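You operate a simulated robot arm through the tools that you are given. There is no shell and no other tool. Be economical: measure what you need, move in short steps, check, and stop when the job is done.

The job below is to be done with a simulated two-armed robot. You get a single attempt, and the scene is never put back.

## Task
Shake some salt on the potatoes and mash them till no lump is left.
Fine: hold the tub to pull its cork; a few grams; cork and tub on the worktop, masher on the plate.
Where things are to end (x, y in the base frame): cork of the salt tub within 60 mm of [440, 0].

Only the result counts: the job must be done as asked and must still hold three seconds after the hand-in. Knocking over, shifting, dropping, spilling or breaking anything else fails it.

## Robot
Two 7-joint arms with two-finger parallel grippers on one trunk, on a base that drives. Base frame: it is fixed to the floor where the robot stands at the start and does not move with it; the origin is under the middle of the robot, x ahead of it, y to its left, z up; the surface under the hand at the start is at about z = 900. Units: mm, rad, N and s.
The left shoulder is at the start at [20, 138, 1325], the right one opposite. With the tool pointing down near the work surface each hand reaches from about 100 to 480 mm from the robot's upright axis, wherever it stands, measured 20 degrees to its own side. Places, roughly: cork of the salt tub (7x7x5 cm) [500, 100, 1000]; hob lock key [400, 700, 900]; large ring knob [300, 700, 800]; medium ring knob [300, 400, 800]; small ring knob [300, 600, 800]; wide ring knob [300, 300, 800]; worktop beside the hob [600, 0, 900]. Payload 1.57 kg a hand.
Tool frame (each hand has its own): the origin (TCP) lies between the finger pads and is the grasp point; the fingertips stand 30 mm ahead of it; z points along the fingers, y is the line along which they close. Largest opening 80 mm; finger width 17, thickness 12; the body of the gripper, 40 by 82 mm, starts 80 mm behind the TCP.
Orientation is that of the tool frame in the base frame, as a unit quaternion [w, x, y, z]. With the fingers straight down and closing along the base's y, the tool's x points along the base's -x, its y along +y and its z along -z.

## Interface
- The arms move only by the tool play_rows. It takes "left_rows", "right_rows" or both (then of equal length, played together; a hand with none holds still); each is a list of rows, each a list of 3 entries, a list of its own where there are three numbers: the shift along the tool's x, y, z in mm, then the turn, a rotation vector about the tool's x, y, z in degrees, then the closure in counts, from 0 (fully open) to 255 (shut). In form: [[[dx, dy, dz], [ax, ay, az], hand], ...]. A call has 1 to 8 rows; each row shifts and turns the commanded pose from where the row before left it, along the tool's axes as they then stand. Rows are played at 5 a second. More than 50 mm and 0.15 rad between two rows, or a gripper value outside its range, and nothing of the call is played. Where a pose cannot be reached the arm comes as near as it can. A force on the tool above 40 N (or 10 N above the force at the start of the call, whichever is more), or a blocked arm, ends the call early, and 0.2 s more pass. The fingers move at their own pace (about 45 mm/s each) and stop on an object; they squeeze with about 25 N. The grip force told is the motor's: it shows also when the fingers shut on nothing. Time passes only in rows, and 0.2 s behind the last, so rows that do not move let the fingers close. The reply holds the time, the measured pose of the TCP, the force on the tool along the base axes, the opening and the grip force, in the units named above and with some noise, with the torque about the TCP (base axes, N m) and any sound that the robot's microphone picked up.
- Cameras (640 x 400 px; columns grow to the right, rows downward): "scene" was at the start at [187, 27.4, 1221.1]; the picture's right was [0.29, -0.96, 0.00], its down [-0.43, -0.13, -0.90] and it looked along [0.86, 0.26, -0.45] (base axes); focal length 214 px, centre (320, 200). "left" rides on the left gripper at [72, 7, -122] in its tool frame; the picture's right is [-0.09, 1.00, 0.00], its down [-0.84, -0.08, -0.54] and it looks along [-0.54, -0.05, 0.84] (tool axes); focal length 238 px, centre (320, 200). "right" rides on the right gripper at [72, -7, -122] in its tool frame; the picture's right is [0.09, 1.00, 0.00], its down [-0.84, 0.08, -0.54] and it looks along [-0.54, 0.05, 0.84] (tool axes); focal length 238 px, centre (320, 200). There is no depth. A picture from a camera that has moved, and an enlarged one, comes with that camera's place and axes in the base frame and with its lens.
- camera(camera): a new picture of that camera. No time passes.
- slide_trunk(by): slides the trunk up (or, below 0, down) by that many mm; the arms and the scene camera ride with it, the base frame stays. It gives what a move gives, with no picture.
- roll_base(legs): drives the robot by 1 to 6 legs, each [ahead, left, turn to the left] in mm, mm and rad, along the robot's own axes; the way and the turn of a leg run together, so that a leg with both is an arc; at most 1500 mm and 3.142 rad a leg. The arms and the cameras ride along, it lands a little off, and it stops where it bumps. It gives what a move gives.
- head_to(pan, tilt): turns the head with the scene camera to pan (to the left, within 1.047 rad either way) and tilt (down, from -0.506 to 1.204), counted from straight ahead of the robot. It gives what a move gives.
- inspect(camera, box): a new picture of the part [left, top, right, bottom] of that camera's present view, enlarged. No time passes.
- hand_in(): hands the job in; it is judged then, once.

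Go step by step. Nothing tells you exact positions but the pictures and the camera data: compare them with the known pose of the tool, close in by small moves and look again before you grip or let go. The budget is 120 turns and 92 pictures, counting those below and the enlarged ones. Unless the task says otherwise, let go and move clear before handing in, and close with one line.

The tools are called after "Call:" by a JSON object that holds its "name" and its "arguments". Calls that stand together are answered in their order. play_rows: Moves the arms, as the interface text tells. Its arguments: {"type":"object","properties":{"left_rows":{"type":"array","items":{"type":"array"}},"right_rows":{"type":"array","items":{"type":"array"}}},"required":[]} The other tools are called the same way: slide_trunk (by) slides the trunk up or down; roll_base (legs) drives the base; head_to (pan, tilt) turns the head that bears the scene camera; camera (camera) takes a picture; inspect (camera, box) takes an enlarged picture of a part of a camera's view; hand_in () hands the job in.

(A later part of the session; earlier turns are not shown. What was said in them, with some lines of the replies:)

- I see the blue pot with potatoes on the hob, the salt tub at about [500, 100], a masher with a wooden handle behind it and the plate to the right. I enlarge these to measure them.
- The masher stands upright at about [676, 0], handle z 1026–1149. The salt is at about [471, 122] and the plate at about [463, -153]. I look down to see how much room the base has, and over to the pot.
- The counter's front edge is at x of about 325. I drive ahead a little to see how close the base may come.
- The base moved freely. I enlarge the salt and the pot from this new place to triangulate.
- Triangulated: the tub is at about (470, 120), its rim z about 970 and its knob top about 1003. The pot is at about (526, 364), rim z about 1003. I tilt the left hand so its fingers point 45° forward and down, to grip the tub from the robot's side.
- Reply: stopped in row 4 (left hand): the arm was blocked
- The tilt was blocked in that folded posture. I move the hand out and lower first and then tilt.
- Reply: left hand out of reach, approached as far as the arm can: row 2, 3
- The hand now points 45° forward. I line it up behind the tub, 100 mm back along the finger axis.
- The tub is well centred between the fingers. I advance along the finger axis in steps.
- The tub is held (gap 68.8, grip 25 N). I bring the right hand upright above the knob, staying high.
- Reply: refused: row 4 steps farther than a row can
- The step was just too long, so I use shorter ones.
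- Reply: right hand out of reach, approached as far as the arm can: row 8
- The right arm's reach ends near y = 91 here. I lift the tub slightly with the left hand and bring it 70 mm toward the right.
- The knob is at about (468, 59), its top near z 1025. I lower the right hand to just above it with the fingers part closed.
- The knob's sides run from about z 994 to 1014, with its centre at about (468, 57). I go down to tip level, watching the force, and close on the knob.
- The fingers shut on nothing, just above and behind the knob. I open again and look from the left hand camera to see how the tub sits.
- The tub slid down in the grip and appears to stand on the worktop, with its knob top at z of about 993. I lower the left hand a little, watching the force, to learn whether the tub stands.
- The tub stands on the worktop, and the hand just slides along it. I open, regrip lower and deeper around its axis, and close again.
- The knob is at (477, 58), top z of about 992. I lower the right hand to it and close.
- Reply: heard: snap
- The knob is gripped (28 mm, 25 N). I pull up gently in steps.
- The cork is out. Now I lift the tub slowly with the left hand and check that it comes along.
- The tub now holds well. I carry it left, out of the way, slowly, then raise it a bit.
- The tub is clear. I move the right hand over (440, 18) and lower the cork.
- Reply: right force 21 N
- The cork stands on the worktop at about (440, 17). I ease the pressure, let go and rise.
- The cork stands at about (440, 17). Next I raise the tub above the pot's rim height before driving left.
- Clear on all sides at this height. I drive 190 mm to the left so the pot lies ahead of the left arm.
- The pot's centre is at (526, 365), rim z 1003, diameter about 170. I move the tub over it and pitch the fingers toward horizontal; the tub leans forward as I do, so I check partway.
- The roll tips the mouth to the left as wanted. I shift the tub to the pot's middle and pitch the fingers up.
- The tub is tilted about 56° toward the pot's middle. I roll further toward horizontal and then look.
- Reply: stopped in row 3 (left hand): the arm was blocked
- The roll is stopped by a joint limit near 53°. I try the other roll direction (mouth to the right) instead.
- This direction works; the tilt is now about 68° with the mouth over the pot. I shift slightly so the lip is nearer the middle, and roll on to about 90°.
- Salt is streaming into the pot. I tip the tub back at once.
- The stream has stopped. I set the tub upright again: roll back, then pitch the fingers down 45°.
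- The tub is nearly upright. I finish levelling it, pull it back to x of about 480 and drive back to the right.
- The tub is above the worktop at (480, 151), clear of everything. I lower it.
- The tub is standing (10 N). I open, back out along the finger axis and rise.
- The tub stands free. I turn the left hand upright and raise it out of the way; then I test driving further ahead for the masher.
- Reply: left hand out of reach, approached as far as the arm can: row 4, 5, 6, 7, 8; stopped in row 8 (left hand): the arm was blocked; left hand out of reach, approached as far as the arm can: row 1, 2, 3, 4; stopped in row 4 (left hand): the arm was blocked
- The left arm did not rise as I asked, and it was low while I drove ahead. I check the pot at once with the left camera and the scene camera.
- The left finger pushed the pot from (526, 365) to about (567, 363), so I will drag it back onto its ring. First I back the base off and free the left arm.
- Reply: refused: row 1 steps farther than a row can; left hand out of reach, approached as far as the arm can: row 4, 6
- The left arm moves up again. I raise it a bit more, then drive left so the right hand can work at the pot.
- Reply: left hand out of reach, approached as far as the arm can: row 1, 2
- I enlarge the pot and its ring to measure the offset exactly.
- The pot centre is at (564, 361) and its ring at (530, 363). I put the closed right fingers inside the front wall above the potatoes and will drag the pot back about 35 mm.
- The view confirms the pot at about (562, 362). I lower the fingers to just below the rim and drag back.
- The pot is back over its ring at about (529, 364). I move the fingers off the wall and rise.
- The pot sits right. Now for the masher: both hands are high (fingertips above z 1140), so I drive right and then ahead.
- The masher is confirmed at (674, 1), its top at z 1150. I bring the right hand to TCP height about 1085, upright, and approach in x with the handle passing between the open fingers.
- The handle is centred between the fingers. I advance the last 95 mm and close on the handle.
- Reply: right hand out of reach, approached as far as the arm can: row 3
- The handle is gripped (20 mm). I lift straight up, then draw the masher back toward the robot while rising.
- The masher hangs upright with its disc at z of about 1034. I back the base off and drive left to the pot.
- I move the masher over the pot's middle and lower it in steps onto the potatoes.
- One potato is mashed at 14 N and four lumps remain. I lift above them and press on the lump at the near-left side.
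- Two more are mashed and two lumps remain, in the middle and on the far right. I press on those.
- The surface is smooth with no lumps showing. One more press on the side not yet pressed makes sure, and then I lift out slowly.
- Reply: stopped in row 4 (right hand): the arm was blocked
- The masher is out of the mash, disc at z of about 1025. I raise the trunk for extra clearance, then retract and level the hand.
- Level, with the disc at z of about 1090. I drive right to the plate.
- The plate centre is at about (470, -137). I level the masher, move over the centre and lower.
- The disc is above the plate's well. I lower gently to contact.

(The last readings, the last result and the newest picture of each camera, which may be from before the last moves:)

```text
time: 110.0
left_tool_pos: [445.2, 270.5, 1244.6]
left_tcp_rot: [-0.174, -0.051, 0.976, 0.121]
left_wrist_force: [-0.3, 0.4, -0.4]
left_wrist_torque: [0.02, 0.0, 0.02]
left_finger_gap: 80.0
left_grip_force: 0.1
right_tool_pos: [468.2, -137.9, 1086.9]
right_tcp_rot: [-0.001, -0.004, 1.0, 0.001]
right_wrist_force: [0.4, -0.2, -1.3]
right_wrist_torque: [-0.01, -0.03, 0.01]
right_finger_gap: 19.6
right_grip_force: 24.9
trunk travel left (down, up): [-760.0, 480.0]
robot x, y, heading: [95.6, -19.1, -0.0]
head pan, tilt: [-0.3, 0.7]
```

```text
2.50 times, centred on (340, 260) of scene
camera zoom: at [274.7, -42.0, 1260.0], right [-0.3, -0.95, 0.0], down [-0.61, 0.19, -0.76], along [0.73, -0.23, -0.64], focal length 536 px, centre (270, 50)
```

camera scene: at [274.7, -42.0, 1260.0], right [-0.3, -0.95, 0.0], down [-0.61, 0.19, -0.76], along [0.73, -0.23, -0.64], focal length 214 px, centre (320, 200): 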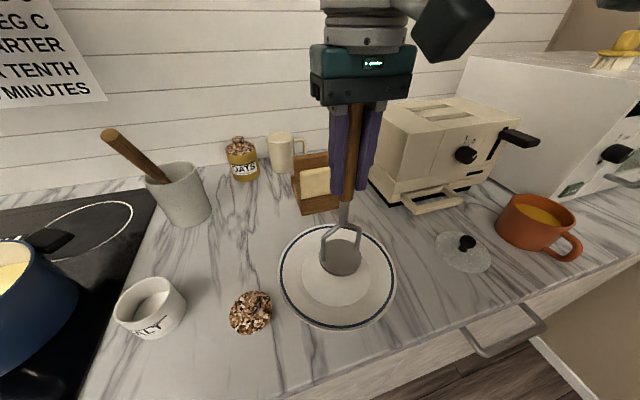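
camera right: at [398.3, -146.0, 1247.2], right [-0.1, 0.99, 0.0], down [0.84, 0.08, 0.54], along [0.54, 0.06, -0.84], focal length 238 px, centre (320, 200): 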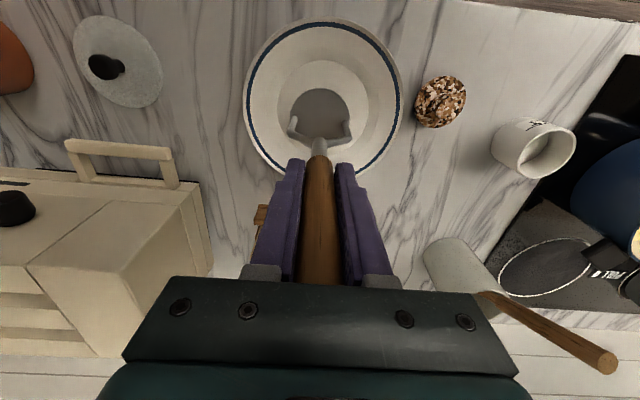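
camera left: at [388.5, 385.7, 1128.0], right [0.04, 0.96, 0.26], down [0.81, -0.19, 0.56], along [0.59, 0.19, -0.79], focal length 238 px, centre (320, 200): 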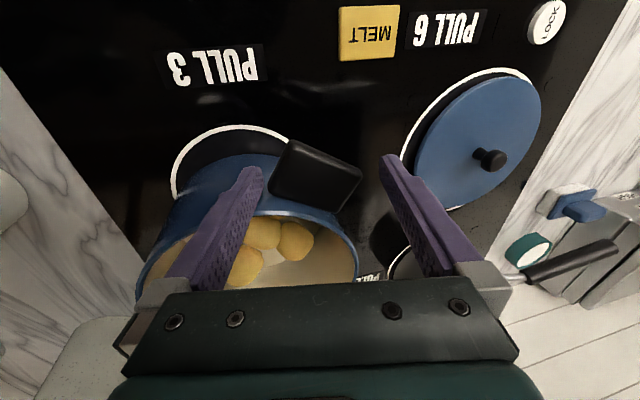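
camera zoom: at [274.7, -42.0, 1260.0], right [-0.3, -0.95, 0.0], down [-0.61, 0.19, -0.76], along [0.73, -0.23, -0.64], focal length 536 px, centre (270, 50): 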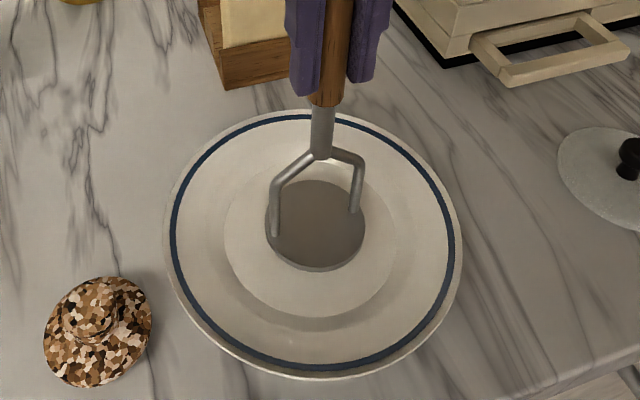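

Call:
{"name": "play_rows", "arguments": {"right_rows": [[[4, 0, 2], [0, 0, 0], 255], [[0, 0, 2], [0, 0, 0], 255], [[0, 0, 2], [0, 0, 0], 255], [[0, 0, 1.5], [0, 0, 0], 255], [[0, 0, 0], [0, 0, 0], 255]]}}

```text
time: 111.2
left_tool_pos: [445.2, 270.4, 1243.8]
left_tcp_rot: [-0.173, -0.052, 0.976, 0.12]
left_wrist_force: [0.4, -0.2, -0.4]
left_wrist_torque: [-0.02, 0.0, -0.01]
left_finger_gap: 79.8
left_grip_force: 0.0
right_tool_pos: [464.4, -138.1, 1081.0]
right_tcp_rot: [-0.001, -0.003, 1.0, 0.001]
right_wrist_force: [-2.0, -0.1, 3.4]
right_wrist_torque: [-0.15, 0.15, -0.07]
right_finger_gap: 19.8
right_grip_force: 25.2
trunk travel left (down, up): [-760.0, 480.0]
robot x, y, heading: [94.0, -19.9, -0.004]
head pan, tilt: [-0.3, 0.7]
```

Contact. I press slightly to seat the disc flat, then open.

Call:
{"name": "play_rows", "arguments": {"right_rows": [[[0, 0, 1.5], [0, 0, 0], 255], [[0, 0, 1], [0, 0, 0], 255], [[0, 0, 0], [0, 0, 0], 255]]}}

Call:
{"name": "inspect", "arguments": {"camera": "scene", "box": [260, 80, 420, 340]}}

```text
time: 112.0
left_tool_pos: [445.5, 271.3, 1243.7]
left_tcp_rot: [-0.174, -0.052, 0.976, 0.119]
left_wrist_force: [-0.1, -0.1, -0.4]
left_wrist_torque: [0.01, 0.05, 0.02]
left_finger_gap: 80.3
left_grip_force: 0.1
right_tool_pos: [465.9, -136.8, 1077.7]
right_tcp_rot: [0.002, -0.003, 1.0, 0.001]
right_wrist_force: [-2.8, -0.4, 18.7]
right_wrist_torque: [-0.19, -0.28, -0.01]
right_finger_gap: 19.8
right_grip_force: 24.9
trunk travel left (down, up): [-760.0, 480.0]
robot x, y, heading: [94.9, -17.3, -0.004]
head pan, tilt: [-0.3, 0.7]
```

```text
1.54 times, centred on (340, 210) of scene
camera zoom: at [275.5, -42.4, 1260.3], right [-0.3, -0.95, 0.0], down [-0.61, 0.19, -0.77], along [0.73, -0.23, -0.64], focal length 330 px, centre (289, 185)
```

zoom: 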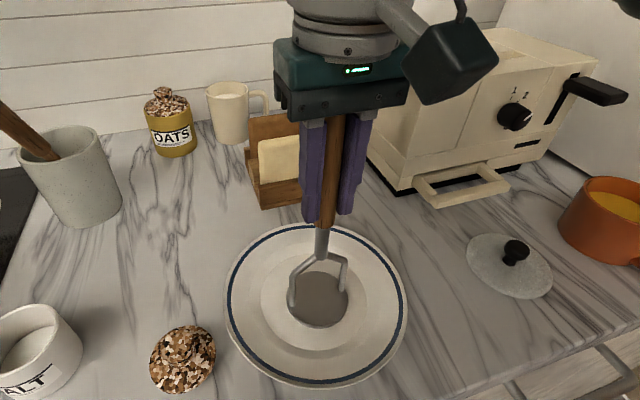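

I ease the pressure, open slowly and rise straight up.

Call:
{"name": "play_rows", "arguments": {"right_rows": [[[0, 0, -2], [0, 0, 0], 255], [[0, 0, 0], [0, 0, 0], 160], [[0, 0, 0], [0, 0, 0], 100], [[0, 0, 0], [0, 0, 0], 60], [[0, 0, 0], [0, 0, 0], 60]]}}

Call:
{"name": "camera", "arguments": {"camera": "right"}}

```text
time: 113.2
left_tool_pos: [444.6, 271.3, 1243.8]
left_tcp_rot: [-0.175, -0.052, 0.976, 0.121]
left_wrist_force: [-0.5, 0.1, 0.1]
left_wrist_torque: [0.02, 0.03, 0.03]
left_finger_gap: 79.9
left_grip_force: 0.0
right_tool_pos: [463.6, -135.4, 1078.4]
right_tcp_rot: [0.0, -0.005, 1.0, 0.0]
right_wrist_force: [0.1, 0.0, 0.3]
right_wrist_torque: [0.02, 0.03, 0.04]
right_finger_gap: 61.4
right_grip_force: 0.0
trunk travel left (down, up): [-760.0, 480.0]
robot x, y, heading: [94.1, -16.8, -0.001]
head pan, tilt: [-0.3, 0.7]
```

```text
5 pictures are left
camera right: at [393.6, -143.0, 1201.9], right [-0.1, 0.99, 0.0], down [0.84, 0.08, 0.54], along [0.54, 0.06, -0.84], focal length 238 px, centre (320, 200)
```

right: 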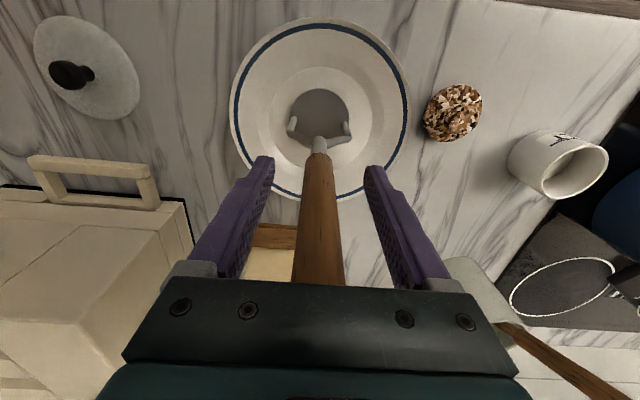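

The masher stands free on the plate. I rise straight up, clear of the handle.

Call:
{"name": "play_rows", "arguments": {"right_rows": [[[0, 0, -20], [0, 0, 0], 0], [[0, 0, -35], [0, 0, 0], 0], [[0, 0, -35], [0, 0, 0], 0], [[0, 0, -35], [0, 0, 0], 0], [[0, 0, -35], [0, 0, 0], 0]]}}

Call:
{"name": "camera", "arguments": {"camera": "scene"}}

```text
time: 114.4
left_tool_pos: [444.9, 270.4, 1242.4]
left_tcp_rot: [-0.175, -0.052, 0.976, 0.121]
left_wrist_force: [-0.4, 0.4, 0.6]
left_wrist_torque: [0.01, 0.02, -0.02]
left_finger_gap: 79.8
left_grip_force: 0.0
right_tool_pos: [464.8, -139.3, 1238.5]
right_tcp_rot: [-0.002, -0.003, 1.0, 0.002]
right_wrist_force: [0.2, 0.6, 0.5]
right_wrist_torque: [0.0, -0.01, 0.02]
right_finger_gap: 80.1
right_grip_force: 0.1
trunk travel left (down, up): [-760.0, 480.0]
robot x, y, heading: [94.1, -17.6, -0.005]
head pan, tilt: [-0.3, 0.7]
```

```text
4 pictures are left
camera scene: at [274.8, -42.0, 1260.0], right [-0.3, -0.95, 0.0], down [-0.61, 0.19, -0.76], along [0.73, -0.23, -0.64], focal length 214 px, centre (320, 200)
```

scene: 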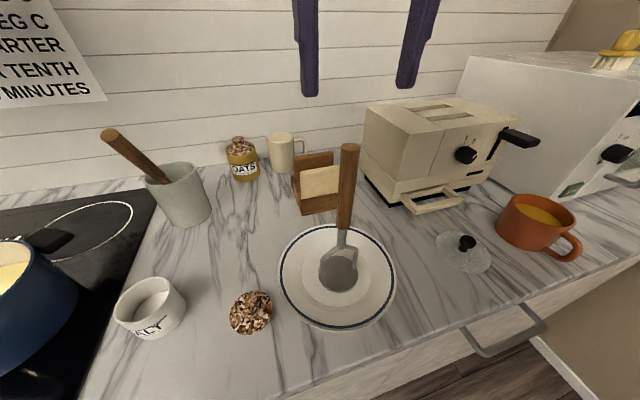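

The masher stands on the plate and the cork and tub are on the worktop. I take a last look at the pot.

Call:
{"name": "head_to", "arguments": {"pan": 0.6, "tilt": 0.7}}

Call:
{"name": "camera", "arguments": {"camera": "scene"}}

```text
time: 115.6
left_tool_pos: [446.0, 270.7, 1242.9]
left_tcp_rot: [-0.175, -0.052, 0.976, 0.12]
left_wrist_force: [0.4, 0.7, 0.0]
left_wrist_torque: [0.02, 0.01, -0.02]
left_finger_gap: 80.2
left_grip_force: 0.0
right_tool_pos: [464.5, -138.8, 1239.2]
right_tcp_rot: [-0.001, -0.004, 1.0, 0.001]
right_wrist_force: [-0.3, 0.1, 0.2]
right_wrist_torque: [-0.02, -0.01, 0.01]
right_finger_gap: 80.0
right_grip_force: 0.1
trunk travel left (down, up): [-760.0, 480.0]
robot x, y, heading: [93.1, -16.6, -0.004]
head pan, tilt: [0.6, 0.7]
```

```text
3 pictures are left
camera scene: at [264.0, 31.0, 1260.0], right [0.56, -0.83, 0.0], down [-0.53, -0.36, -0.76], along [0.63, 0.43, -0.64], focal length 214 px, centre (320, 200)
```

scene: 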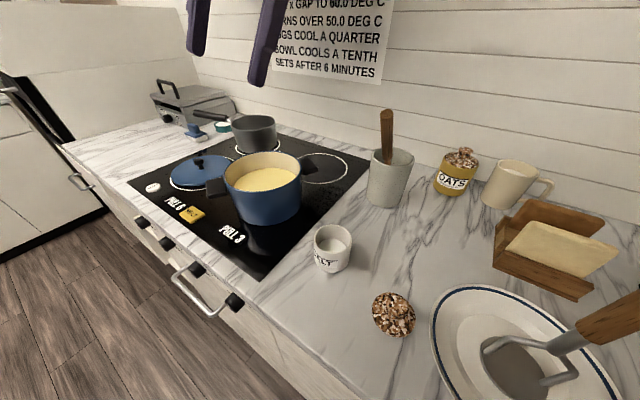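

The mash is smooth, the pot is back on its ring, and the tub, cork and masher are where they belong, with both hands clear. I hand in.

Call:
{"name": "hand_in", "arguments": {}}

```text
The job is handed in.
```

The potatoes are salted and mashed with no lumps showing; I couldn't measure the salt, which ran for about a second. The tub and cork are on the worktop (cork at about [440, 17]) and the masher stands on the plate; on the way my left hand pushed the pot about 35–40 mm off its ring, and I dragged it back over the ring.
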